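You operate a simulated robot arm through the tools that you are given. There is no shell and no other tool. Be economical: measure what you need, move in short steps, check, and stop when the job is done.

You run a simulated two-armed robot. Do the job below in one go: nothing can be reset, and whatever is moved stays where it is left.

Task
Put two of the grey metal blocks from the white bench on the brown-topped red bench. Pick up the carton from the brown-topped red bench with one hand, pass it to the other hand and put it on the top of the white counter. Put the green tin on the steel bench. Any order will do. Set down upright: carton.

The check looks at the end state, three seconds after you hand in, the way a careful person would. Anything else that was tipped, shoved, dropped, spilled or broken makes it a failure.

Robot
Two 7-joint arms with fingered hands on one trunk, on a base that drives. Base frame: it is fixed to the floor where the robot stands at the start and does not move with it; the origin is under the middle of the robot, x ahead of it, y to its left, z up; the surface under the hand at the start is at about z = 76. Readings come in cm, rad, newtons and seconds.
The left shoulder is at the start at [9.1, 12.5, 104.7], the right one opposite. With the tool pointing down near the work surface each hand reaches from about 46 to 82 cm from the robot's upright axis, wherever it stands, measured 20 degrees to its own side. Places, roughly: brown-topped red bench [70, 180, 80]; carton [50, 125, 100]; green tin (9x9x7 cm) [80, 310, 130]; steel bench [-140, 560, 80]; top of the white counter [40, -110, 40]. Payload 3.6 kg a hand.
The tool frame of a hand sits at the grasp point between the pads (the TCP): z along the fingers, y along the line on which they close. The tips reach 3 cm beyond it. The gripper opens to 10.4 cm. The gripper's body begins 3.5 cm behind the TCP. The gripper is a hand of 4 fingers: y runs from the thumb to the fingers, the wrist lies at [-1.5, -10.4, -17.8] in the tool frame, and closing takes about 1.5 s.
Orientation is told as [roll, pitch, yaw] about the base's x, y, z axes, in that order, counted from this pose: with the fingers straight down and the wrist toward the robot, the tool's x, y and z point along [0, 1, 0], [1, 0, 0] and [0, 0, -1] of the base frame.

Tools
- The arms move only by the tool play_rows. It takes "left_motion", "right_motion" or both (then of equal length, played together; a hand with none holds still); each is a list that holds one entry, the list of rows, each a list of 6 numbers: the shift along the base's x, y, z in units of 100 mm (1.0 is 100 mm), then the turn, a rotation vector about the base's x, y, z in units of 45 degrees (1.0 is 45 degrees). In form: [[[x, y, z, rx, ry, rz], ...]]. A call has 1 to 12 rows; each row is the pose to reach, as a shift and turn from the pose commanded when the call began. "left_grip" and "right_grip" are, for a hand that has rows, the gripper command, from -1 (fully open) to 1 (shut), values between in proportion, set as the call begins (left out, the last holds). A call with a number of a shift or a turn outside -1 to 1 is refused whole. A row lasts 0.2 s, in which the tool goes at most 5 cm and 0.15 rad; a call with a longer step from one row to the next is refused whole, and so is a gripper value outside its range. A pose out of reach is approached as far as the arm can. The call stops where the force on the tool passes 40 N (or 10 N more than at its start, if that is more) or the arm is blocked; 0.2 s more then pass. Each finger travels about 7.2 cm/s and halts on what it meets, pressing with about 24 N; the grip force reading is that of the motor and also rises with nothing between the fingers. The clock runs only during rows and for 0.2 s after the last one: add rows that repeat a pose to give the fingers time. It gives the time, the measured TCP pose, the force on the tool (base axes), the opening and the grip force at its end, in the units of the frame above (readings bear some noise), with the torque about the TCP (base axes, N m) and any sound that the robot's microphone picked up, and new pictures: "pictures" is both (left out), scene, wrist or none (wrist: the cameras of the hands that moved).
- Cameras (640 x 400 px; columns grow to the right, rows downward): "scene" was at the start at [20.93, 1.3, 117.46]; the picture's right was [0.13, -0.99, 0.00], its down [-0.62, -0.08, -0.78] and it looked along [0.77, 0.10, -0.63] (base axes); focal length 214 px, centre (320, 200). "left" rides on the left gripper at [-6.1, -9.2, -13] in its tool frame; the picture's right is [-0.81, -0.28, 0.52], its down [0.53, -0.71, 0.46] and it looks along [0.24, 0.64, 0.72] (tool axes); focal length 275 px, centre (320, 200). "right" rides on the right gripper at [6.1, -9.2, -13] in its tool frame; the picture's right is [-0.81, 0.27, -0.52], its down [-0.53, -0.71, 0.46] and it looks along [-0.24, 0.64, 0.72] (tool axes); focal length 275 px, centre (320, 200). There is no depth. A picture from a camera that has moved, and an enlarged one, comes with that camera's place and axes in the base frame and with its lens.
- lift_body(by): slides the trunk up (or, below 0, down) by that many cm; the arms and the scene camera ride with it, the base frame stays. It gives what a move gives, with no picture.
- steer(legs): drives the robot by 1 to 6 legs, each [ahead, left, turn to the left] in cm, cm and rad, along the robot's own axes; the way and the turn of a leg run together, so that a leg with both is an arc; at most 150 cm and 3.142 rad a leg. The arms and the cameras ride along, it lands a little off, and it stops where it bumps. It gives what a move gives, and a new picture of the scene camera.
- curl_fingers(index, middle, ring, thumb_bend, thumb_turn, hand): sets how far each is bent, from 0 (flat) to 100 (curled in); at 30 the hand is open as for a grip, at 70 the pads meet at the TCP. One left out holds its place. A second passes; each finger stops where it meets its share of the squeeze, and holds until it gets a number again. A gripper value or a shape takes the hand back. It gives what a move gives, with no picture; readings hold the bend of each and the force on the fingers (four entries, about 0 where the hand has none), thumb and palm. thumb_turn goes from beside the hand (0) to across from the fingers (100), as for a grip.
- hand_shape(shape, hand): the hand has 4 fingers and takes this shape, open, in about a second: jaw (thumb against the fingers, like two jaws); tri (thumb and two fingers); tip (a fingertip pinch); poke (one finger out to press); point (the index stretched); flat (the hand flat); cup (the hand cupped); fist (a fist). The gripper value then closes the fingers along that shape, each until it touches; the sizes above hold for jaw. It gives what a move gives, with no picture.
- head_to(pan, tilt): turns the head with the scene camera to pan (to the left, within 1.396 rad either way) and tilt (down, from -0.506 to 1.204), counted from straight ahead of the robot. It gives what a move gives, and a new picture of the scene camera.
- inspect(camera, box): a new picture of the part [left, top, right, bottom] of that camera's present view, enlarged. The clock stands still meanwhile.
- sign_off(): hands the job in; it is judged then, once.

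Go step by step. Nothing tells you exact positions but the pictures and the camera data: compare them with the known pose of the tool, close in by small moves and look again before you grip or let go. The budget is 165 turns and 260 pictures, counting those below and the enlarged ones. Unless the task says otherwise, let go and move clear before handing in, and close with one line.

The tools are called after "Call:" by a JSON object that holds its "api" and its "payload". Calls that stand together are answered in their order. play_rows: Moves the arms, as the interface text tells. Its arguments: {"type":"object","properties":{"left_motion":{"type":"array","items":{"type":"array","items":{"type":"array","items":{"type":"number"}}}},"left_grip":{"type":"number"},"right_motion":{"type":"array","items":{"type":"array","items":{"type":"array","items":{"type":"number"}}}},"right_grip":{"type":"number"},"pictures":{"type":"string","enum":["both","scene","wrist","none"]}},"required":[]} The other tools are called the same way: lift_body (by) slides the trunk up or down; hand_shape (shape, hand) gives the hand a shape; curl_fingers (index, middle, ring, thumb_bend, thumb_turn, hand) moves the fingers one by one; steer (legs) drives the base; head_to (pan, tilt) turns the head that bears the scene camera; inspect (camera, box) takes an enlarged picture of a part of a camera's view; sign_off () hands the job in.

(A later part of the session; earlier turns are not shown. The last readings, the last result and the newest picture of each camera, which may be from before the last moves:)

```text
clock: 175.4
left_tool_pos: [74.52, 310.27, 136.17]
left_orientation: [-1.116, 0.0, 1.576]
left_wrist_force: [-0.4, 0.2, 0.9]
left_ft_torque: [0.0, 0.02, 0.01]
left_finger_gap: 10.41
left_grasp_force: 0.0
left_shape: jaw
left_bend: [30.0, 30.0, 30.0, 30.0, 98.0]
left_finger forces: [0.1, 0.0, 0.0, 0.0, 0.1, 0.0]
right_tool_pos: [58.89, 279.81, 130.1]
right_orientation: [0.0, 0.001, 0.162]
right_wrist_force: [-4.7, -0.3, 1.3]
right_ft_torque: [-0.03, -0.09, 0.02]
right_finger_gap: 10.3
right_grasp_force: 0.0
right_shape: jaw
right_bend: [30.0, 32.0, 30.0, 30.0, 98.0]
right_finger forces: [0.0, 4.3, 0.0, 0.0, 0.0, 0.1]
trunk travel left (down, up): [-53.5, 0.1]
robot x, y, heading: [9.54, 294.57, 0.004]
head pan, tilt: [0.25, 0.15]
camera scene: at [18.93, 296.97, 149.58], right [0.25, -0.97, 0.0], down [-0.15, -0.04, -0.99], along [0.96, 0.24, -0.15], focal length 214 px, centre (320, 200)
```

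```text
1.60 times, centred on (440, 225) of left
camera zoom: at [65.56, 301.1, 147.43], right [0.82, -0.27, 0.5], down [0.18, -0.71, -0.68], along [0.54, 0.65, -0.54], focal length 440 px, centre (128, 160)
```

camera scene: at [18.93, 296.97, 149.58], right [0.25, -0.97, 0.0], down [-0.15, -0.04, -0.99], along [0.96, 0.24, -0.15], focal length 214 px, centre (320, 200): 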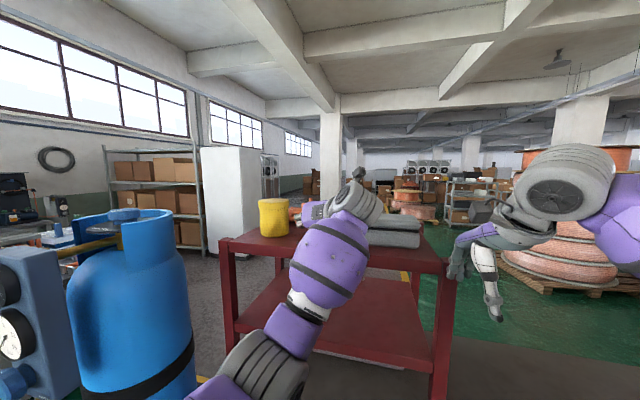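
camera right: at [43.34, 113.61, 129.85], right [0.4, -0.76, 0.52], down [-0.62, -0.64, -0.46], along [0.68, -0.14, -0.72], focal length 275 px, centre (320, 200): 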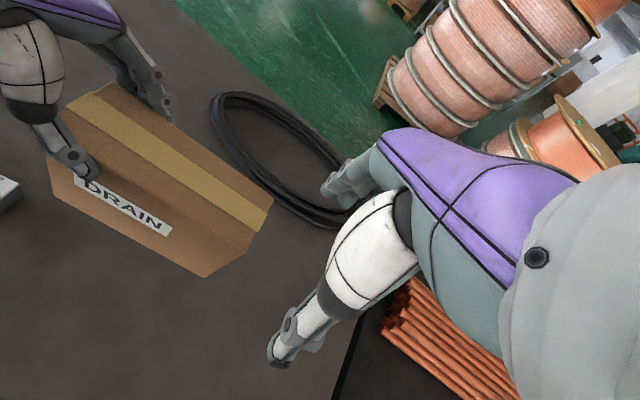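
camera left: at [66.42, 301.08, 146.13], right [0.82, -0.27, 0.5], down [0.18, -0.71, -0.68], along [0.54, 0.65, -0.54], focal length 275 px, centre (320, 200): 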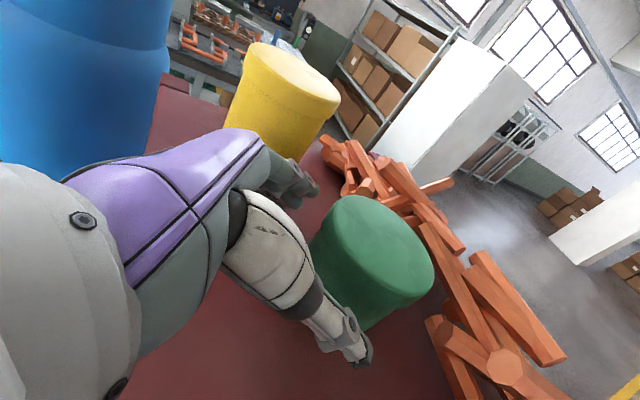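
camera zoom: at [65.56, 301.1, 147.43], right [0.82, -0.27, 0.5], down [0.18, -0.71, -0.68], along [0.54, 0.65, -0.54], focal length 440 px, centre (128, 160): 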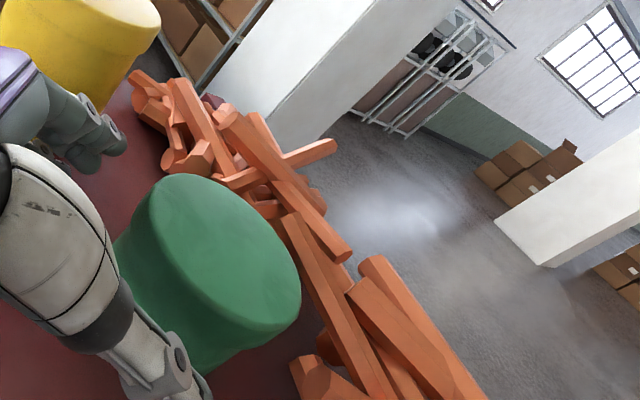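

My right hand's finger touched the rack post (≈4 N); I retract the right hand at once. The left hand is well placed; I align y and z in the same move.

Call:
{"api": "play_rows", "payload": {"right_motion": [[[-0.3, 0, 0, 0, 0, 0], [-0.6, -0.1, 0, 0, 0, 0], [-0.9, -0.2, 0, 0, 0, 0]]], "left_motion": [[[0, -0.03, -0.03, 0, 0, 0], [0, -0.065, -0.06, 0, 0, 0], [0, -0.065, -0.06, 0, 0, 0]]], "pictures": "scene"}}

Call:
{"api": "inspect", "payload": {"camera": "left", "box": [220, 120, 480, 380]}}

```text
clock: 176.2
left_tool_pos: [74.41, 309.67, 135.51]
left_orientation: [-1.12, 0.001, 1.576]
left_wrist_force: [0.2, -0.2, 0.9]
left_ft_torque: [-0.01, -0.01, 0.01]
left_finger_gap: 10.37
left_grasp_force: 0.0
left_shape: jaw
left_bend: [30.0, 30.0, 30.0, 30.0, 98.0]
left_finger forces: [0.0, 0.0, 0.0, 0.1, 0.1, 0.0]
right_tool_pos: [49.93, 277.67, 130.09]
right_orientation: [0.0, -0.002, 0.165]
right_wrist_force: [0.4, 0.3, 1.0]
right_ft_torque: [-0.01, 0.02, -0.04]
right_finger_gap: 10.36
right_grasp_force: 0.1
right_shape: jaw
right_bend: [30.0, 30.0, 30.0, 30.0, 98.0]
right_finger forces: [0.1, 0.1, 0.0, 0.0, 0.0, 0.1]
trunk travel left (down, up): [-53.5, 0.1]
robot x, y, heading: [9.68, 294.6, 0.0]
head pan, tilt: [0.25, 0.15]
camera scene: at [18.81, 296.94, 149.59], right [0.25, -0.97, 0.0], down [-0.14, -0.04, -0.99], along [0.96, 0.24, -0.15], focal length 214 px, centre (320, 200)
```

scene: 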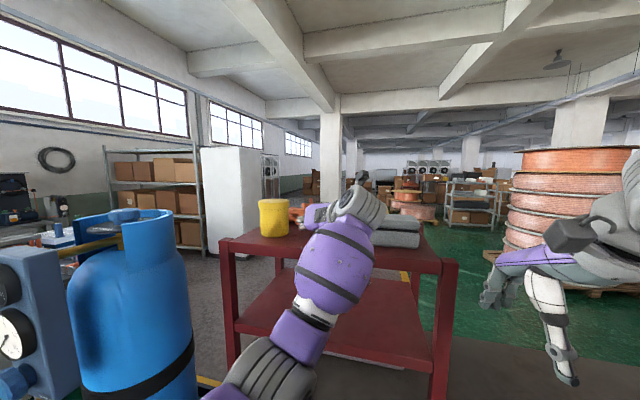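

```text
1.54 times, centred on (350, 250) of left
camera zoom: at [65.44, 300.4, 146.82], right [0.82, -0.27, 0.5], down [0.18, -0.71, -0.68], along [0.54, 0.65, -0.54], focal length 424 px, centre (274, 123)
```

zoom: 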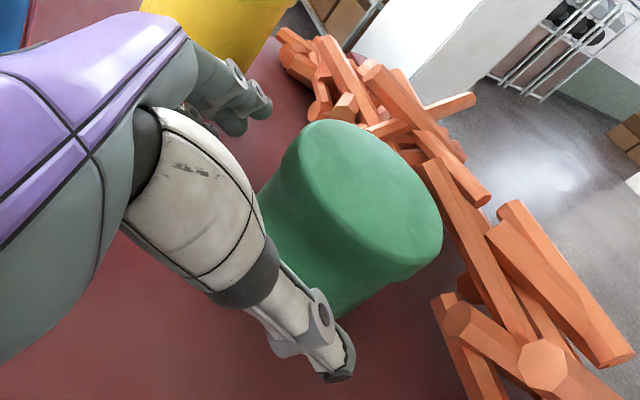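

The hand body limits depth, so I advance only 3.3 cm (pads will straddle the tin's diameter).

Call:
{"api": "play_rows", "payload": {"left_motion": [[[0.1, 0, 0, 0, 0, 0], [0.2, 0, 0, 0, 0, 0], [0.27, 0, 0, 0, 0, 0], [0.33, 0, 0, 0, 0, 0]]], "pictures": "wrist"}}

Call:
{"api": "inspect", "payload": {"camera": "left", "box": [220, 120, 480, 380]}}

```text
clock: 177.2
left_tool_pos: [77.88, 309.58, 135.65]
left_orientation: [-1.119, -0.001, 1.575]
left_wrist_force: [0.3, 0.4, -0.3]
left_ft_torque: [0.0, -0.02, -0.01]
left_finger_gap: 10.39
left_grasp_force: 0.0
left_shape: jaw
left_bend: [30.0, 30.0, 30.0, 30.0, 98.0]
left_finger forces: [0.0, 0.0, 0.0, 0.0, 0.0, 0.0]
right_tool_pos: [49.91, 277.59, 130.06]
right_orientation: [0.001, 0.0, 0.162]
right_wrist_force: [0.1, 0.2, 0.6]
right_ft_torque: [0.01, 0.01, -0.01]
right_finger_gap: 10.37
right_grasp_force: 0.0
right_shape: jaw
right_bend: [30.0, 30.0, 30.0, 30.0, 98.0]
right_finger forces: [0.1, 0.0, 0.0, 0.0, 0.1, 0.0]
trunk travel left (down, up): [-53.5, 0.1]
robot x, y, heading: [9.53, 294.73, -0.001]
head pan, tilt: [0.25, 0.15]
camera left: at [68.86, 300.42, 146.85], right [0.82, -0.27, 0.5], down [0.18, -0.71, -0.68], along [0.54, 0.65, -0.54], focal length 275 px, centre (320, 200)
```

left: 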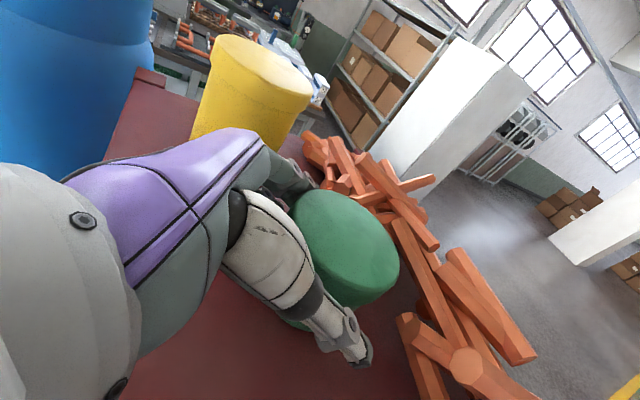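

```text
1.54 times, centred on (350, 250) of left
camera zoom: at [68.86, 300.42, 146.85], right [0.82, -0.27, 0.5], down [0.18, -0.71, -0.68], along [0.54, 0.65, -0.54], focal length 424 px, centre (274, 123)
```

zoom: 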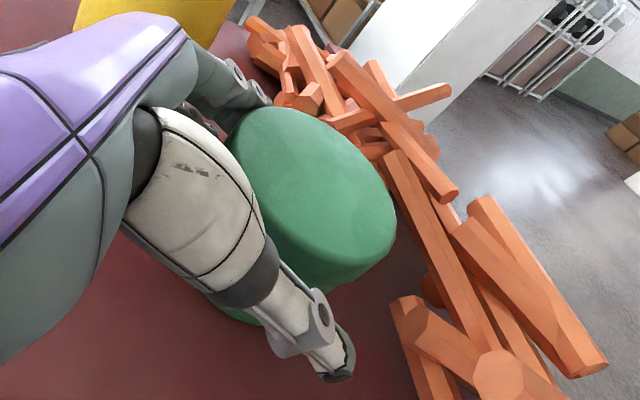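

No contact; the tin is between thumb and fingers. Closing.

Call:
{"api": "play_rows", "payload": {"left_motion": [[[0, 0, 0, 0, 0, 0], [0, 0, 0, 0, 0, 0], [0, 0, 0, 0, 0, 0], [0, 0, 0, 0, 0, 0], [0, 0, 0, 0, 0, 0], [0, 0, 0, 0, 0, 0], [0, 0, 0, 0, 0, 0]]], "left_grip": 1, "pictures": "wrist"}}

```text
clock: 178.8
left_tool_pos: [77.78, 309.68, 135.67]
left_orientation: [-1.117, 0.0, 1.575]
left_wrist_force: [0.1, -1.2, 0.4]
left_ft_torque: [0.0, -0.01, 0.01]
left_finger_gap: 7.21
left_grasp_force: 23.3
left_shape: jaw
left_bend: [27.0, 35.0, 35.0, 64.0, 100.0]
left_finger forces: [12.2, 6.5, 1.5, 0.0, 21.1, 0.1]
right_tool_pos: [49.89, 277.53, 130.14]
right_orientation: [0.0, -0.001, 0.161]
right_wrist_force: [-0.1, 0.2, -0.2]
right_ft_torque: [0.0, 0.0, 0.06]
right_finger_gap: 10.36
right_grasp_force: 0.1
right_shape: jaw
right_bend: [30.0, 30.0, 30.0, 30.0, 98.0]
right_finger forces: [0.1, 0.0, 0.0, 0.1, 0.0, 0.0]
trunk travel left (down, up): [-53.5, 0.1]
robot x, y, heading: [9.6, 294.88, -0.002]
head pan, tilt: [0.25, 0.15]
camera left: at [68.85, 300.43, 146.86], right [0.82, -0.27, 0.5], down [0.18, -0.71, -0.68], along [0.54, 0.65, -0.54], focal length 275 px, centre (320, 200)
```

left: 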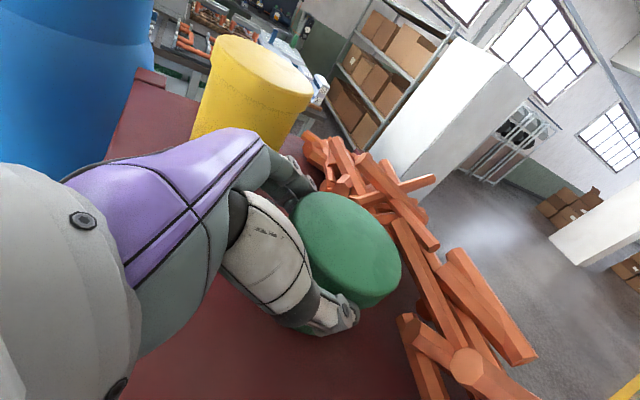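

Gripped. I lift gently.

Call:
{"api": "play_rows", "payload": {"left_motion": [[[0, 0, 0.05, 0, 0, 0], [0, 0, 0.12, 0, 0, 0], [-0.02, 0, 0.2, 0, 0, 0], [-0.05, 0, 0.25, 0, 0, 0]]], "pictures": "wrist"}}

```text
clock: 179.8
left_tool_pos: [77.35, 309.58, 138.06]
left_orientation: [-1.117, -0.002, 1.579]
left_wrist_force: [0.3, 0.2, -2.3]
left_ft_torque: [-0.02, 0.11, 0.01]
left_finger_gap: 7.2
left_grasp_force: 23.7
left_shape: jaw
left_bend: [27.0, 35.0, 35.0, 64.0, 100.0]
left_finger forces: [11.9, 7.1, 2.2, 0.0, 21.3, 0.0]
right_tool_pos: [49.91, 277.63, 130.09]
right_orientation: [0.0, 0.0, 0.161]
right_wrist_force: [0.2, -0.6, -0.3]
right_ft_torque: [-0.01, 0.02, 0.0]
right_finger_gap: 10.38
right_grasp_force: 0.0
right_shape: jaw
right_bend: [30.0, 30.0, 30.0, 30.0, 98.0]
right_finger forces: [0.0, 0.1, 0.1, 0.0, 0.0, 0.0]
trunk travel left (down, up): [-53.5, 0.1]
robot x, y, heading: [9.54, 294.26, -0.002]
head pan, tilt: [0.25, 0.15]
camera left: at [68.42, 300.39, 149.35], right [0.82, -0.27, 0.5], down [0.18, -0.71, -0.68], along [0.54, 0.65, -0.54], focal length 275 px, centre (320, 200)
```

left: 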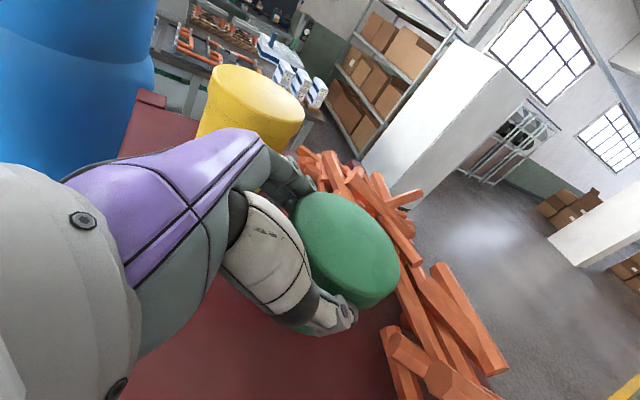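

Held with 2.3 N weight. I retract the arm and then back the base away.

Call:
{"api": "play_rows", "payload": {"left_motion": [[[-0.3, 0, 0.1, 0, 0, 0], [-0.6, 0, 0.15, 0, 0, 0], [-0.9, 0, 0.2, 0, 0, 0], [-1.0, 0, 0.2, 0, 0, 0]]], "pictures": "none"}}

Call:
{"api": "steer", "payload": {"legs": [[-40, 0, 0]]}}

Call:
{"api": "head_to", "payload": {"pan": 1.2, "tilt": 0.4}}

```text
clock: 180.8
left_tool_pos: [67.23, 309.73, 140.13]
left_orientation: [-1.118, 0.002, 1.578]
left_wrist_force: [0.2, 0.1, -2.4]
left_ft_torque: [-0.02, 0.05, 0.05]
left_finger_gap: 7.21
left_grasp_force: 23.9
left_shape: jaw
left_bend: [27.0, 35.0, 35.0, 64.0, 100.0]
left_finger forces: [11.9, 7.1, 2.1, 0.0, 20.9, 0.1]
right_tool_pos: [50.02, 277.75, 130.2]
right_orientation: [-0.001, 0.0, 0.163]
right_wrist_force: [-0.8, 0.2, 0.8]
right_ft_torque: [-0.01, 0.01, 0.0]
right_finger_gap: 10.38
right_grasp_force: 0.0
right_shape: jaw
right_bend: [30.0, 30.0, 30.0, 30.0, 98.0]
right_finger forces: [0.0, 0.0, 0.1, 0.0, 0.0, 0.0]
trunk travel left (down, up): [-53.5, 0.1]
robot x, y, heading: [9.52, 294.72, -0.002]
head pan, tilt: [0.25, 0.15]
```

```text
clock: 183.3
left_tool_pos: [27.73, 309.77, 140.13]
left_orientation: [-1.118, 0.001, 1.581]
left_wrist_force: [-0.2, -0.1, -3.1]
left_ft_torque: [-0.01, 0.05, 0.02]
left_finger_gap: 7.21
left_grasp_force: 23.9
left_shape: jaw
left_bend: [27.0, 35.0, 35.0, 64.0, 100.0]
left_finger forces: [11.9, 6.9, 2.1, 0.1, 20.9, 0.0]
right_tool_pos: [10.18, 277.69, 130.01]
right_orientation: [0.001, 0.0, 0.166]
right_wrist_force: [0.6, 0.2, 0.3]
right_ft_torque: [0.0, 0.01, 0.01]
right_finger_gap: 10.36
right_grasp_force: 0.0
right_shape: jaw
right_bend: [30.0, 30.0, 30.0, 30.0, 98.0]
right_finger forces: [0.0, 0.0, 0.1, 0.1, 0.1, 0.0]
trunk travel left (down, up): [-53.5, 0.1]
robot x, y, heading: [-29.8, 294.39, 0.006]
head pan, tilt: [0.25, 0.15]
camera scene: at [-20.68, 296.99, 149.57], right [0.25, -0.97, 0.0], down [-0.15, -0.04, -0.99], along [0.96, 0.25, -0.15], focal length 214 px, centre (320, 200)
```

scene: 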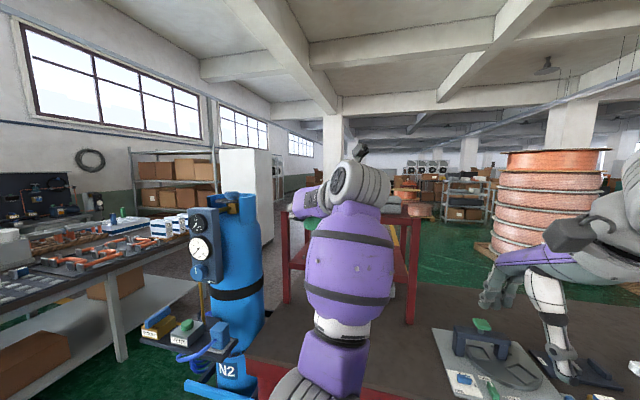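

```text
clock: 184.5
left_tool_pos: [27.62, 309.77, 140.22]
left_orientation: [-1.117, 0.001, 1.58]
left_wrist_force: [-0.2, 0.2, -2.9]
left_ft_torque: [0.0, 0.08, 0.0]
left_finger_gap: 7.23
left_grasp_force: 23.8
left_shape: jaw
left_bend: [27.0, 35.0, 35.0, 64.0, 100.0]
left_finger forces: [11.8, 7.1, 2.1, 0.1, 20.8, 0.1]
right_tool_pos: [10.36, 277.63, 130.09]
right_orientation: [-0.001, 0.0, 0.165]
right_wrist_force: [-0.7, 0.0, 0.8]
right_ft_torque: [0.04, -0.01, 0.01]
right_finger_gap: 10.35
right_grasp_force: 0.0
right_shape: jaw
right_bend: [30.0, 30.0, 30.0, 30.0, 98.0]
right_finger forces: [0.0, 0.0, 0.1, 0.0, 0.0, 0.0]
trunk travel left (down, up): [-53.5, 0.1]
robot x, y, heading: [-29.98, 294.72, 0.006]
head pan, tilt: [1.201, 0.4]
camera scene: at [-26.34, 303.32, 147.26], right [0.93, -0.36, 0.0], down [-0.14, -0.36, -0.92], along [0.33, 0.86, -0.39], focal length 214 px, centre (320, 200)
```

scene: 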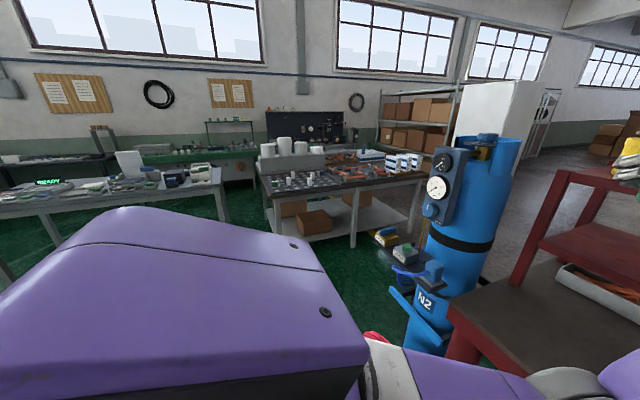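

The steel bench is further ahead-left. I rotate in place by 0.8 rad and look for stools and free space.

Call:
{"api": "steer", "payload": {"legs": [[0, 0, 0.8]]}}

Call:
{"api": "head_to", "payload": {"pan": 1.0, "tilt": 0.45}}

```text
clock: 187.0
left_tool_pos: [-0.44, 346.35, 140.15]
left_orientation: [-1.117, -0.001, 2.376]
left_wrist_force: [-0.4, 0.5, -2.4]
left_ft_torque: [-0.07, 0.09, 0.01]
left_finger_gap: 7.22
left_grasp_force: 23.8
left_shape: jaw
left_bend: [27.0, 35.0, 35.0, 64.0, 100.0]
left_finger forces: [11.9, 7.1, 1.9, 0.0, 20.9, 0.0]
right_tool_pos: [10.23, 311.55, 130.12]
right_orientation: [0.001, 0.0, 0.963]
right_wrist_force: [-0.5, -1.1, -0.5]
right_ft_torque: [-0.03, -0.01, -0.01]
right_finger_gap: 10.38
right_grasp_force: 0.0
right_shape: jaw
right_bend: [30.0, 30.0, 30.0, 30.0, 98.0]
right_finger forces: [0.0, 0.1, 0.0, 0.0, 0.0, 0.0]
trunk travel left (down, up): [-53.5, 0.1]
robot x, y, heading: [-29.73, 294.61, 0.798]
head pan, tilt: [1.201, 0.4]
camera scene: at [-33.6, 303.31, 147.25], right [0.91, 0.41, 0.0], down [0.16, -0.35, -0.92], along [-0.38, 0.84, -0.39], focal length 214 px, centre (320, 200)
```

scene: 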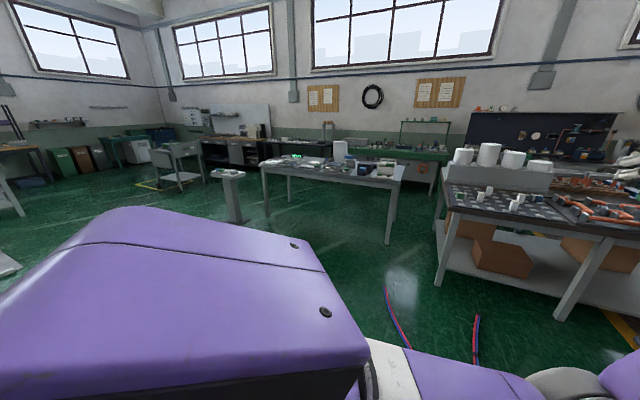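

```text
clock: 187.7
left_tool_pos: [-0.54, 346.41, 139.98]
left_orientation: [-1.117, -0.001, 2.375]
left_wrist_force: [-0.6, 0.1, -2.5]
left_ft_torque: [-0.05, 0.04, -0.02]
left_finger_gap: 7.24
left_grasp_force: 23.8
left_shape: jaw
left_bend: [27.0, 35.0, 35.0, 64.0, 100.0]
left_finger forces: [11.9, 7.1, 1.9, 0.0, 20.7, 0.0]
right_tool_pos: [10.19, 311.68, 130.11]
right_orientation: [0.002, 0.0, 0.962]
right_wrist_force: [-0.4, -0.1, 0.6]
right_ft_torque: [-0.01, -0.02, 0.01]
right_finger_gap: 10.38
right_grasp_force: 0.0
right_shape: jaw
right_bend: [30.0, 30.0, 30.0, 30.0, 98.0]
right_finger forces: [0.0, 0.1, 0.0, 0.1, 0.0, 0.1]
trunk travel left (down, up): [-53.5, 0.1]
robot x, y, heading: [-30.03, 294.61, 0.797]
head pan, tilt: [1.0, 0.45]
camera scene: at [-31.84, 303.84, 146.79], right [0.97, 0.22, 0.0], down [0.1, -0.42, -0.9], along [-0.2, 0.88, -0.44], focal length 214 px, centre (320, 200)
```

scene: 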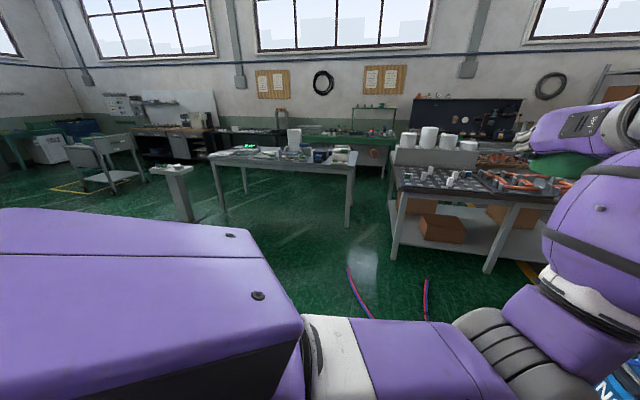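

Call:
{"api": "inspect", "payload": {"camera": "scene", "box": [190, 110, 400, 240]}}

```text
3.05 times, centred on (295, 175) of scene
camera zoom: at [-31.84, 303.84, 146.79], right [0.97, 0.22, 0.0], down [0.1, -0.42, -0.9], along [-0.2, 0.88, -0.44], focal length 654 px, centre (396, 276)
```

zoom: 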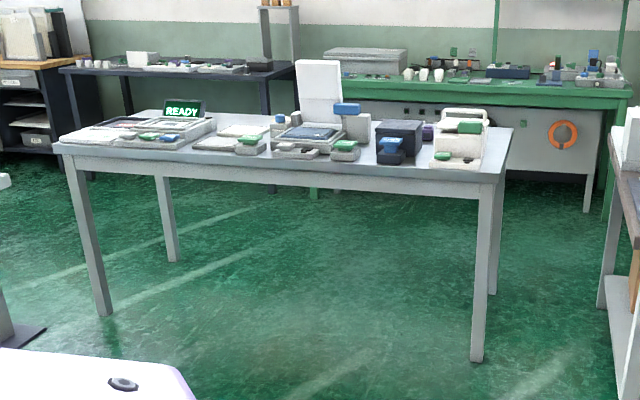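

The steel bench's front edge lies along y≈527 (x −222…−46), top z≈77. Stools stand near [−84,317] and [−121,311], hoses near [−30,430]. I face +y and check my left side.

Call:
{"api": "steer", "payload": {"legs": [[0, 0, 0.774]]}}

Call:
{"api": "head_to", "payload": {"pan": 0.8, "tilt": 0.8}}

```text
clock: 190.2
left_tool_pos: [-45.16, 352.13, 140.12]
left_orientation: [-1.117, 0.001, -3.135]
left_wrist_force: [0.8, -0.5, -2.6]
left_ft_torque: [-0.09, -0.02, -0.01]
left_finger_gap: 7.19
left_grasp_force: 23.7
left_shape: jaw
left_bend: [27.0, 35.0, 35.0, 65.0, 100.0]
left_finger forces: [11.9, 7.0, 1.9, 0.0, 20.7, 0.0]
right_tool_pos: [-13.12, 334.89, 130.06]
right_orientation: [0.001, -0.001, 1.736]
right_wrist_force: [-0.8, -0.2, 1.3]
right_ft_torque: [-0.01, 0.01, 0.0]
right_finger_gap: 10.38
right_grasp_force: 0.0
right_shape: jaw
right_bend: [30.0, 30.0, 30.0, 30.0, 98.0]
right_finger forces: [0.1, 0.0, 0.0, 0.0, 0.0, 0.1]
trunk travel left (down, up): [-53.5, 0.1]
robot x, y, heading: [-30.3, 294.26, 1.571]
head pan, tilt: [1.0, 0.45]
camera scene: at [-37.7, 299.92, 146.79], right [0.54, 0.84, 0.0], down [0.37, -0.24, -0.9], along [-0.76, 0.49, -0.44], focal length 214 px, centre (320, 200)
```

scene: 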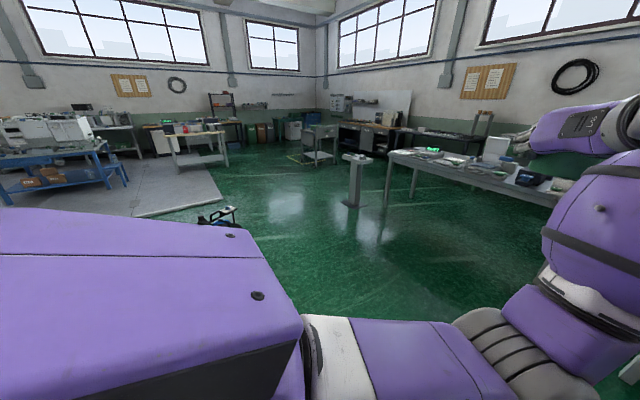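

```text
clock: 191.0
left_tool_pos: [-45.29, 352.22, 140.16]
left_orientation: [-1.117, 0.001, -3.135]
left_wrist_force: [0.5, 0.4, -2.3]
left_ft_torque: [-0.11, -0.01, 0.01]
left_finger_gap: 7.2
left_grasp_force: 23.9
left_shape: jaw
left_bend: [27.0, 35.0, 35.0, 65.0, 100.0]
left_finger forces: [11.9, 7.1, 1.8, 0.0, 20.7, 0.1]
right_tool_pos: [-13.1, 334.77, 130.14]
right_orientation: [-0.001, 0.001, 1.736]
right_wrist_force: [0.2, 0.7, -0.7]
right_ft_torque: [0.01, 0.0, 0.03]
right_finger_gap: 10.36
right_grasp_force: 0.1
right_shape: jaw
right_bend: [30.0, 30.0, 30.0, 30.0, 98.0]
right_finger forces: [0.0, 0.0, 0.0, 0.0, 0.0, 0.0]
trunk travel left (down, up): [-53.5, 0.1]
robot x, y, heading: [-30.04, 294.46, 1.571]
head pan, tilt: [0.799, 0.799]
camera scene: at [-35.75, 300.57, 143.75], right [0.7, 0.72, 0.0], down [0.51, -0.5, -0.7], along [-0.5, 0.49, -0.72], focal length 214 px, centre (320, 200)
```

scene: 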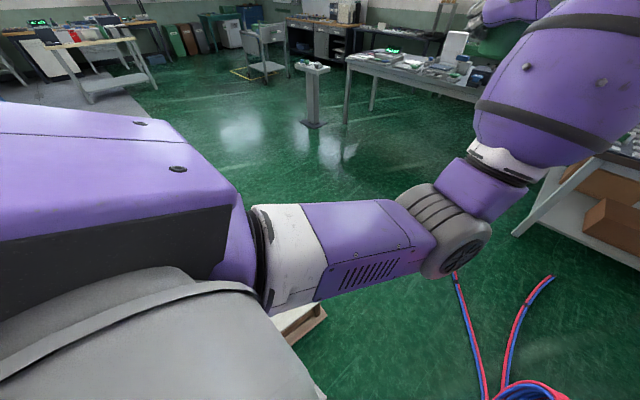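

There's a stool edge just left of me (~[−60,316]) and hoses ahead-right. I go straight 83 cm, then strafe left 65 cm.

Call:
{"api": "steer", "payload": {"legs": [[83, 0, 0], [0, 65, 0]]}}

Call:
{"api": "head_to", "payload": {"pan": 0.1, "tilt": 0.6}}

```text
clock: 201.3
left_tool_pos: [-110.19, 436.68, 140.13]
left_orientation: [-1.118, 0.0, -3.139]
left_wrist_force: [0.1, 0.3, -1.7]
left_ft_torque: [-0.12, 0.0, 0.02]
left_finger_gap: 7.19
left_grasp_force: 23.6
left_shape: jaw
left_bend: [27.0, 35.0, 35.0, 65.0, 100.0]
left_finger forces: [11.9, 7.0, 1.7, 0.0, 20.6, 0.1]
right_tool_pos: [-78.22, 419.03, 130.07]
right_orientation: [-0.001, 0.0, 1.729]
right_wrist_force: [0.3, -0.4, -0.6]
right_ft_torque: [-0.01, -0.03, 0.0]
right_finger_gap: 10.37
right_grasp_force: 0.0
right_shape: jaw
right_bend: [30.0, 30.0, 30.0, 30.0, 98.0]
right_finger forces: [0.0, 0.0, 0.0, 0.0, 0.0, 0.0]
trunk travel left (down, up): [-53.5, 0.1]
robot x, y, heading: [-95.52, 378.7, 1.567]
head pan, tilt: [0.799, 0.799]
camera scene: at [-101.0, 384.9, 143.74], right [0.7, 0.71, 0.0], down [0.51, -0.5, -0.7], along [-0.5, 0.49, -0.72], focal length 214 px, centre (320, 200)
```

scene: 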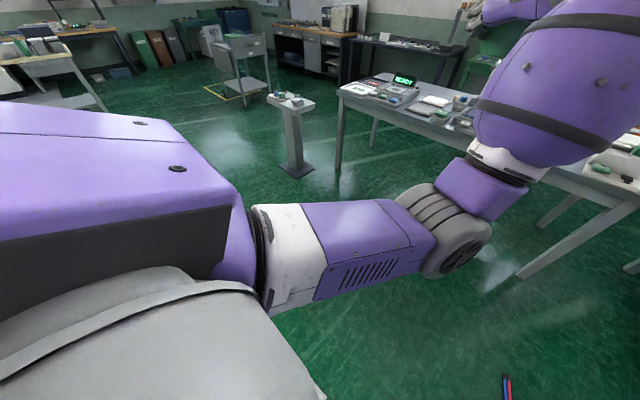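

```text
clock: 202.3
left_tool_pos: [-110.15, 436.49, 140.16]
left_orientation: [-1.116, 0.0, -3.14]
left_wrist_force: [0.0, 0.4, -2.9]
left_ft_torque: [-0.09, -0.01, 0.0]
left_finger_gap: 7.18
left_grasp_force: 24.4
left_shape: jaw
left_bend: [27.0, 35.0, 35.0, 65.0, 100.0]
left_finger forces: [11.9, 6.9, 1.6, 0.1, 20.7, 0.0]
right_tool_pos: [-78.27, 419.02, 130.17]
right_orientation: [0.001, 0.001, 1.729]
right_wrist_force: [0.0, 0.2, -0.6]
right_ft_torque: [0.0, 0.0, 0.01]
right_finger_gap: 10.39
right_grasp_force: 0.0
right_shape: jaw
right_bend: [30.0, 30.0, 30.0, 30.0, 98.0]
right_finger forces: [0.0, 0.0, 0.1, 0.0, 0.0, 0.0]
trunk travel left (down, up): [-53.5, 0.1]
robot x, y, heading: [-95.63, 379.14, 1.566]
head pan, tilt: [0.099, 0.6]
camera scene: at [-96.09, 388.05, 145.43], right [1.0, 0.09, 0.0], down [0.05, -0.56, -0.82], along [-0.08, 0.82, -0.57], focal length 214 px, centre (320, 200)
```

scene: 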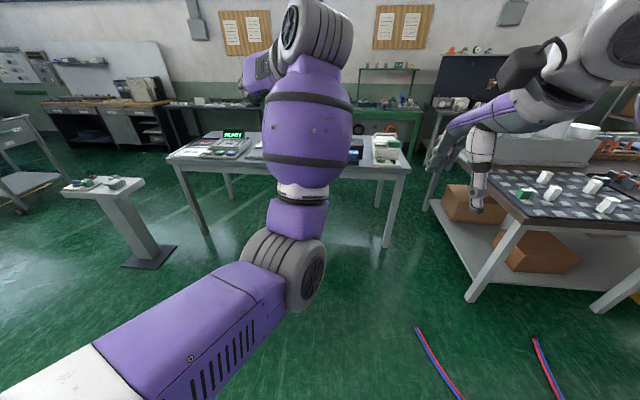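

Way is clear. I go ahead 65 cm to look onto the bench top.

Call:
{"api": "steer", "payload": {"legs": [[65, 0, 0.004]]}}

Call:
{"api": "head_to", "payload": {"pan": -0.2, "tilt": 0.7}}

Call:
{"api": "head_to", "payload": {"pan": 0.7, "tilt": 0.6}}

```text
clock: 206.0
left_tool_pos: [-109.56, 502.13, 140.2]
left_orientation: [-1.117, 0.001, 3.14]
left_wrist_force: [0.2, -0.2, -2.6]
left_ft_torque: [-0.08, 0.01, -0.02]
left_finger_gap: 7.2
left_grasp_force: 23.6
left_shape: jaw
left_bend: [27.0, 35.0, 35.0, 65.0, 100.0]
left_finger forces: [12.0, 7.0, 1.7, 0.0, 20.6, 0.0]
right_tool_pos: [-77.51, 484.44, 130.23]
right_orientation: [0.0, 0.001, 1.726]
right_wrist_force: [0.4, 0.0, 0.0]
right_ft_torque: [-0.01, -0.01, -0.02]
right_finger_gap: 10.4
right_grasp_force: 0.0
right_shape: jaw
right_bend: [30.0, 30.0, 30.0, 30.0, 98.0]
right_finger forces: [0.0, 0.0, 0.0, 0.0, 0.0, 0.1]
trunk travel left (down, up): [-53.5, 0.1]
robot x, y, heading: [-95.12, 444.09, 1.564]
head pan, tilt: [0.099, 0.6]
camera scene: at [-95.59, 453.53, 145.43], right [1.0, 0.09, 0.0], down [0.05, -0.56, -0.83], along [-0.07, 0.82, -0.56], focal length 214 px, centre (320, 200)
```

scene: 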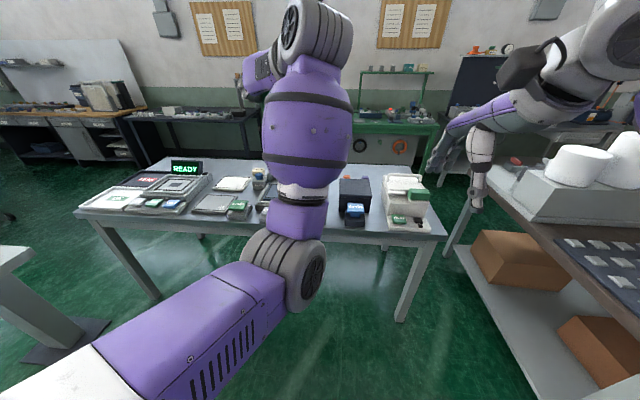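

```text
clock: 206.8
left_tool_pos: [-109.5, 502.24, 140.1]
left_orientation: [-1.117, -0.001, 3.141]
left_wrist_force: [-0.5, 0.1, -2.6]
left_ft_torque: [-0.05, 0.01, -0.05]
left_finger_gap: 7.2
left_grasp_force: 23.4
left_shape: jaw
left_bend: [27.0, 35.0, 35.0, 65.0, 100.0]
left_finger forces: [11.9, 7.0, 1.7, 0.0, 20.6, 0.0]
right_tool_pos: [-77.6, 484.42, 130.07]
right_orientation: [-0.001, 0.0, 1.725]
right_wrist_force: [-0.5, -0.1, -0.7]
right_ft_torque: [-0.01, 0.02, -0.01]
right_finger_gap: 10.36
right_grasp_force: 0.2
right_shape: jaw
right_bend: [30.0, 30.0, 30.0, 30.0, 98.0]
right_finger forces: [0.0, 0.1, 0.1, 0.0, 0.1, 0.1]
trunk travel left (down, up): [-53.5, 0.1]
robot x, y, heading: [-94.8, 444.12, 1.564]
head pan, tilt: [-0.201, 0.7]
camera scene: at [-93.04, 453.04, 144.57], right [0.98, -0.21, 0.0], down [-0.13, -0.63, -0.77], along [0.16, 0.75, -0.64], focal length 214 px, centre (320, 200)
```

scene: 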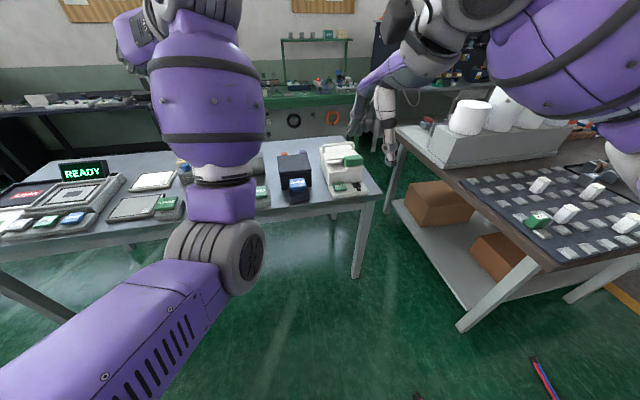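

```text
clock: 208.0
left_tool_pos: [-109.43, 502.25, 140.19]
left_orientation: [-1.116, -0.001, 3.139]
left_wrist_force: [-0.9, 1.3, -2.0]
left_ft_torque: [-0.08, 0.0, 0.02]
left_finger_gap: 7.21
left_grasp_force: 23.7
left_shape: jaw
left_bend: [27.0, 35.0, 35.0, 65.0, 100.0]
left_finger forces: [12.0, 6.8, 1.7, 0.1, 20.6, 0.0]
right_tool_pos: [-77.63, 484.49, 130.12]
right_orientation: [-0.001, 0.0, 1.726]
right_wrist_force: [-1.0, 0.0, 0.0]
right_ft_torque: [0.02, -0.04, -0.01]
right_finger_gap: 10.35
right_grasp_force: 0.1
right_shape: jaw
right_bend: [30.0, 30.0, 30.0, 30.0, 98.0]
right_finger forces: [0.0, 0.1, 0.0, 0.0, 0.1, 0.0]
trunk travel left (down, up): [-53.5, 0.1]
robot x, y, heading: [-94.87, 444.28, 1.562]
head pan, tilt: [0.7, 0.6]
camera scene: at [-100.42, 451.56, 145.43], right [0.77, 0.64, 0.0], down [0.36, -0.44, -0.82], along [-0.53, 0.64, -0.57], focal length 214 px, centre (320, 200)
```

scene: 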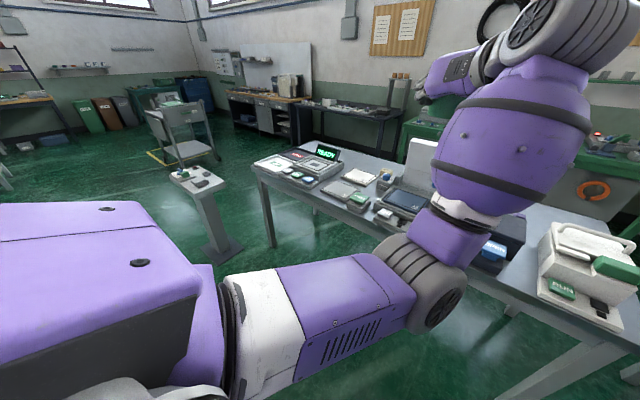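

Call:
{"api": "inspect", "payload": {"camera": "scene", "box": [240, 120, 460, 260]}}

Call:
{"api": "head_to", "payload": {"pan": -0.1, "tilt": 0.75}}

Call:
{"api": "inspect", "payload": {"camera": "scene", "box": [240, 90, 420, 230]}}

```text
2.86 times, centred on (350, 190) of scene
camera zoom: at [-100.42, 451.56, 145.43], right [0.77, 0.64, 0.0], down [0.36, -0.44, -0.82], along [-0.53, 0.64, -0.57], focal length 613 px, centre (234, 229)
```

zoom: 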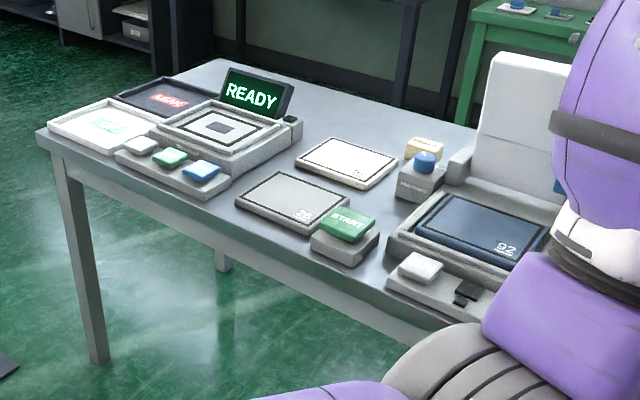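

```text
clock: 209.1
left_tool_pos: [-109.56, 502.11, 140.17]
left_orientation: [-1.117, -0.002, 3.14]
left_wrist_force: [0.6, -0.7, -3.1]
left_ft_torque: [-0.05, -0.04, -0.01]
left_finger_gap: 7.2
left_grasp_force: 23.8
left_shape: jaw
left_bend: [27.0, 35.0, 35.0, 65.0, 100.0]
left_finger forces: [11.9, 7.0, 1.6, 0.0, 20.7, 0.0]
right_tool_pos: [-77.55, 484.46, 130.09]
right_orientation: [0.0, 0.0, 1.726]
right_wrist_force: [0.4, 0.0, 0.5]
right_ft_torque: [0.01, -0.01, 0.03]
right_finger_gap: 10.34
right_grasp_force: 0.2
right_shape: jaw
right_bend: [30.0, 30.0, 30.0, 30.0, 98.0]
right_finger forces: [0.0, 0.0, 0.0, 0.0, 0.0, 0.0]
trunk travel left (down, up): [-53.5, 0.1]
robot x, y, heading: [-94.78, 444.24, 1.561]
head pan, tilt: [-0.099, 0.75]
camera scene: at [-93.91, 452.98, 144.14], right [0.99, -0.11, 0.0], down [-0.07, -0.68, -0.73], along [0.08, 0.73, -0.68], focal length 214 px, centre (320, 200)
```

scene: 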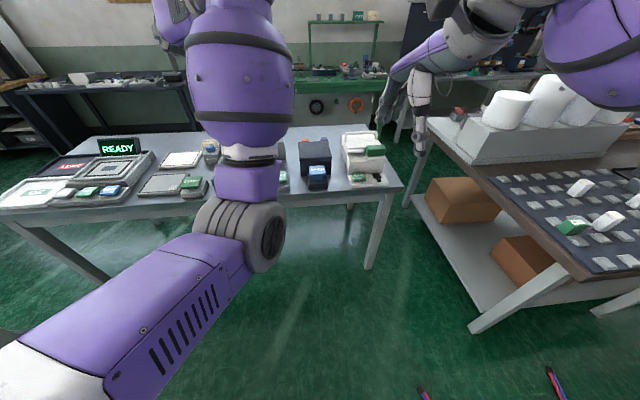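

```text
2.86 times, centred on (330, 160) of scene
camera zoom: at [-93.91, 452.98, 144.14], right [0.99, -0.11, 0.0], down [-0.07, -0.68, -0.73], along [0.08, 0.73, -0.68], focal length 613 px, centre (291, 314)
```

zoom: 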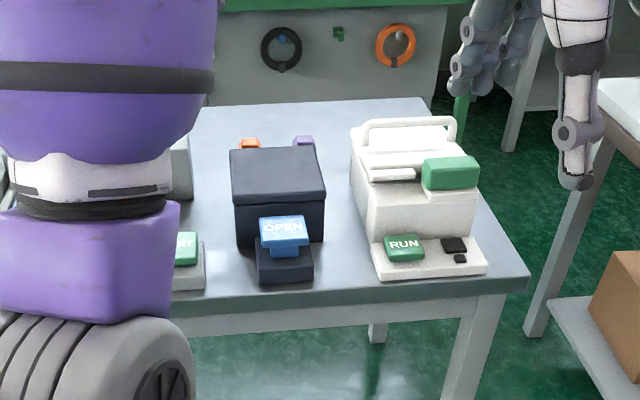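

The bench is crowded; I strafe left 40 cm to see the part hidden behind my arm.

Call:
{"api": "steer", "payload": {"legs": [[0, 40, 0.006]]}}

Call:
{"api": "head_to", "payload": {"pan": -0.45, "tilt": 0.6}}

Call:
{"api": "inspect", "payload": {"camera": "scene", "box": [180, 90, 460, 260]}}

```text
clock: 213.2
left_tool_pos: [-149.51, 502.38, 140.14]
left_orientation: [-1.117, 0.001, 3.143]
left_wrist_force: [-0.7, -0.5, -2.8]
left_ft_torque: [-0.08, 0.01, 0.0]
left_finger_gap: 7.22
left_grasp_force: 24.2
left_shape: jaw
left_bend: [27.0, 35.0, 35.0, 65.0, 100.0]
left_finger forces: [12.0, 6.9, 1.6, 0.1, 20.5, 0.0]
right_tool_pos: [-117.57, 484.83, 130.16]
right_orientation: [0.0, -0.001, 1.728]
right_wrist_force: [-0.2, -0.2, 0.6]
right_ft_torque: [-0.03, 0.02, 0.03]
right_finger_gap: 10.38
right_grasp_force: 0.2
right_shape: jaw
right_bend: [30.0, 30.0, 30.0, 30.0, 98.0]
right_finger forces: [0.0, 0.0, 0.0, 0.1, 0.1, 0.0]
trunk travel left (down, up): [-53.5, 0.1]
robot x, y, heading: [-134.98, 444.47, 1.565]
head pan, tilt: [-0.099, 0.75]
camera scene: at [-133.77, 453.3, 144.14], right [0.99, -0.11, 0.0], down [-0.07, -0.68, -0.73], along [0.08, 0.73, -0.68], focal length 214 px, centre (320, 200)
```

scene: 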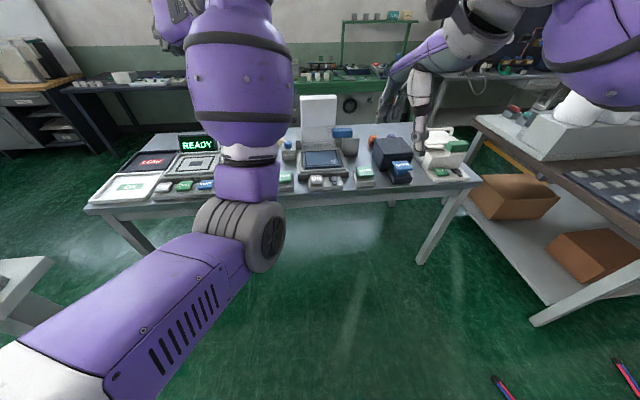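

```text
clock: 214.0
left_tool_pos: [-149.52, 502.47, 140.04]
left_orientation: [-1.118, -0.001, 3.14]
left_wrist_force: [0.1, 0.4, -2.5]
left_ft_torque: [-0.09, -0.02, 0.01]
left_finger_gap: 7.17
left_grasp_force: 24.1
left_shape: jaw
left_bend: [27.0, 35.0, 35.0, 65.0, 100.0]
left_finger forces: [12.0, 7.0, 1.7, 0.0, 20.6, 0.0]
right_tool_pos: [-117.47, 484.82, 130.22]
right_orientation: [0.0, -0.002, 1.728]
right_wrist_force: [-0.5, 0.8, 0.5]
right_ft_torque: [-0.04, 0.01, 0.01]
right_finger_gap: 10.37
right_grasp_force: 0.0
right_shape: jaw
right_bend: [30.0, 30.0, 30.0, 30.0, 98.0]
right_finger forces: [0.1, 0.1, 0.0, 0.0, 0.1, 0.1]
trunk travel left (down, up): [-53.5, 0.1]
robot x, y, heading: [-134.6, 444.72, 1.563]
head pan, tilt: [-0.45, 0.6]
camera scene: at [-130.75, 452.99, 145.43], right [0.9, -0.44, 0.0], down [-0.25, -0.51, -0.82], along [0.36, 0.74, -0.57], focal length 214 px, centre (320, 200)
```

scene: 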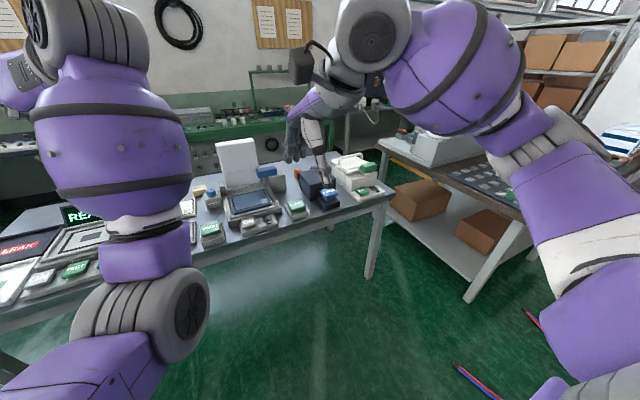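

```text
2.29 times, centred on (320, 175) of scene
camera zoom: at [-130.75, 452.99, 145.43], right [0.9, -0.44, 0.0], down [-0.25, -0.51, -0.82], along [0.36, 0.74, -0.57], focal length 490 px, centre (320, 257)
```

zoom: 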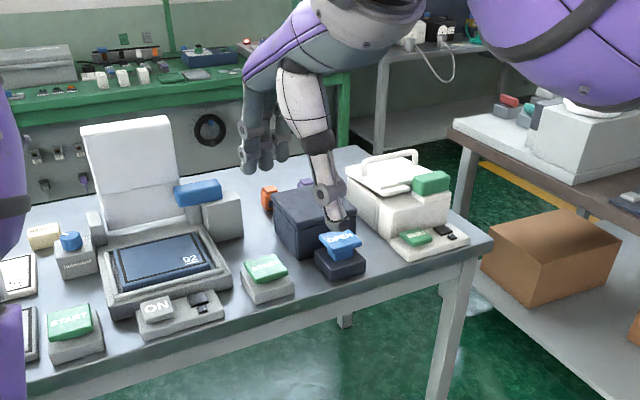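

Most gaps are too small, but there is a free patch at the rear, x −178…−148, y 570–596, behind the white plate. I line up for about [−167,577]: strafe left, go forward some, and lower the trunk.

Call:
{"api": "steer", "payload": {"legs": [[0, 18.5, 0.007], [40, 0, 0]]}}

Call:
{"api": "lift_body", "payload": {"by": -10}}

Call:
{"api": "head_to", "payload": {"pan": 0.0, "tilt": 0.6}}

Call:
{"api": "inspect", "payload": {"camera": "left", "box": [0, 0, 640, 400]}}

```text
clock: 218.4
left_tool_pos: [-169.05, 542.7, 140.18]
left_orientation: [-1.117, 0.0, -3.127]
left_wrist_force: [0.0, -0.3, -2.5]
left_ft_torque: [-0.11, 0.02, -0.01]
left_finger_gap: 7.2
left_grasp_force: 24.3
left_shape: jaw
left_bend: [27.0, 35.0, 35.0, 65.0, 100.0]
left_finger forces: [11.9, 6.9, 1.7, 0.0, 20.6, 0.0]
right_tool_pos: [-137.12, 525.4, 130.06]
right_orientation: [0.001, 0.0, 1.743]
right_wrist_force: [-0.3, 0.0, 0.4]
right_ft_torque: [0.0, 0.02, 0.02]
right_finger_gap: 10.34
right_grasp_force: 0.1
right_shape: jaw
right_bend: [30.0, 30.0, 30.0, 30.0, 98.0]
right_finger forces: [0.0, 0.0, 0.0, 0.0, 0.0, 0.0]
trunk travel left (down, up): [-53.5, 0.1]
robot x, y, heading: [-153.82, 485.21, 1.58]
head pan, tilt: [-0.45, 0.6]
camera scene: at [-149.81, 493.49, 145.44], right [0.9, -0.43, 0.0], down [-0.24, -0.51, -0.83], along [0.35, 0.75, -0.56], focal length 214 px, centre (320, 200)
```

scene: 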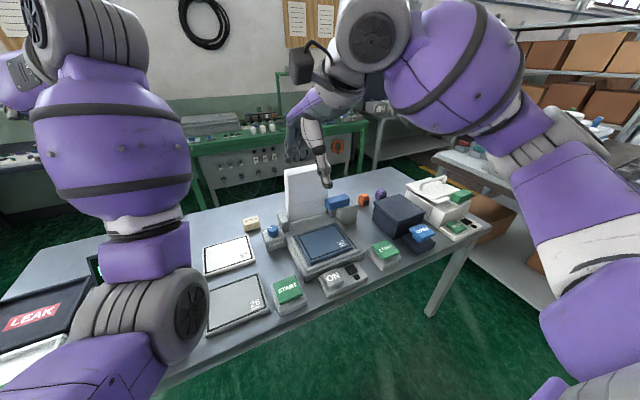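

```text
clock: 219.7
left_tool_pos: [-169.19, 542.61, 130.23]
left_orientation: [-1.116, -0.001, -3.129]
left_wrist_force: [0.4, -0.7, -1.8]
left_ft_torque: [-0.08, 0.0, -0.06]
left_finger_gap: 7.21
left_grasp_force: 24.0
left_shape: jaw
left_bend: [27.0, 35.0, 35.0, 65.0, 100.0]
left_finger forces: [11.8, 7.1, 1.7, 0.1, 20.7, 0.0]
right_tool_pos: [-137.08, 525.53, 120.12]
right_orientation: [0.0, -0.003, 1.742]
right_wrist_force: [0.2, 0.5, 0.1]
right_ft_torque: [-0.02, 0.0, -0.02]
right_finger_gap: 10.37
right_grasp_force: 0.1
right_shape: jaw
right_bend: [30.0, 30.0, 30.0, 30.0, 98.0]
right_finger forces: [0.1, 0.0, 0.0, 0.0, 0.1, 0.0]
trunk travel left (down, up): [-43.5, 10.1]
robot x, y, heading: [-153.88, 484.91, 1.578]
head pan, tilt: [-0.45, 0.6]
```

```text
clock: 220.6
left_tool_pos: [-169.12, 542.57, 130.17]
left_orientation: [-1.118, -0.001, -3.127]
left_wrist_force: [-0.7, -0.4, -2.6]
left_ft_torque: [-0.08, 0.0, -0.03]
left_finger_gap: 7.18
left_grasp_force: 24.1
left_shape: jaw
left_bend: [27.0, 35.0, 35.0, 65.0, 100.0]
left_finger forces: [11.8, 6.9, 1.7, 0.1, 20.6, 0.0]
right_tool_pos: [-137.05, 525.55, 120.04]
right_orientation: [0.0, 0.0, 1.741]
right_wrist_force: [0.1, 0.0, 0.1]
right_ft_torque: [0.0, -0.01, 0.02]
right_finger_gap: 10.36
right_grasp_force: 0.0
right_shape: jaw
right_bend: [30.0, 30.0, 30.0, 30.0, 98.0]
right_finger forces: [0.0, 0.1, 0.1, 0.1, 0.1, 0.0]
trunk travel left (down, up): [-43.5, 10.1]
robot x, y, heading: [-153.64, 485.31, 1.579]
head pan, tilt: [0.0, 0.6]
camera scene: at [-153.71, 502.37, 134.31], right [1.0, 0.01, 0.0], down [0.0, -0.57, -0.82], along [0.0, 0.82, -0.57], focal length 214 px, centre (320, 200)
```

scene: 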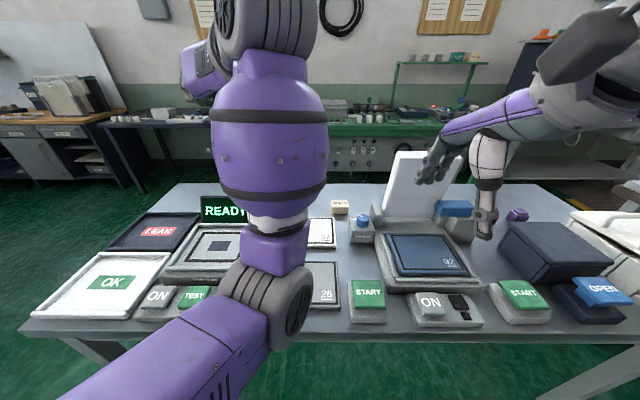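

```text
1.00 times, centred on (320, 200) of left (not enlarged: the box is as wide or as high as the picture)
camera zoom: at [-159.81, 533.87, 141.38], right [0.26, 0.82, 0.5], down [0.71, 0.18, -0.68], along [-0.65, 0.54, -0.54], focal length 275 px, centre (320, 200)
```

zoom: 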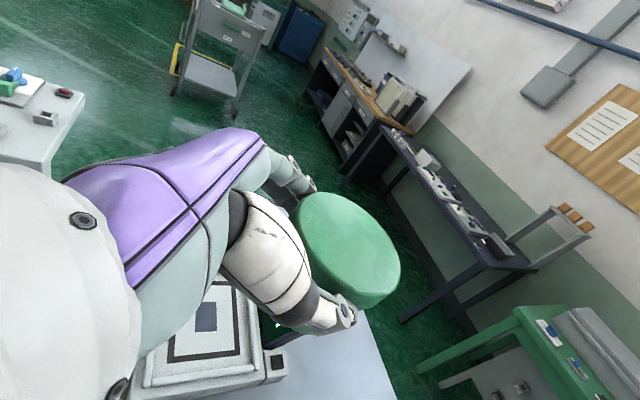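

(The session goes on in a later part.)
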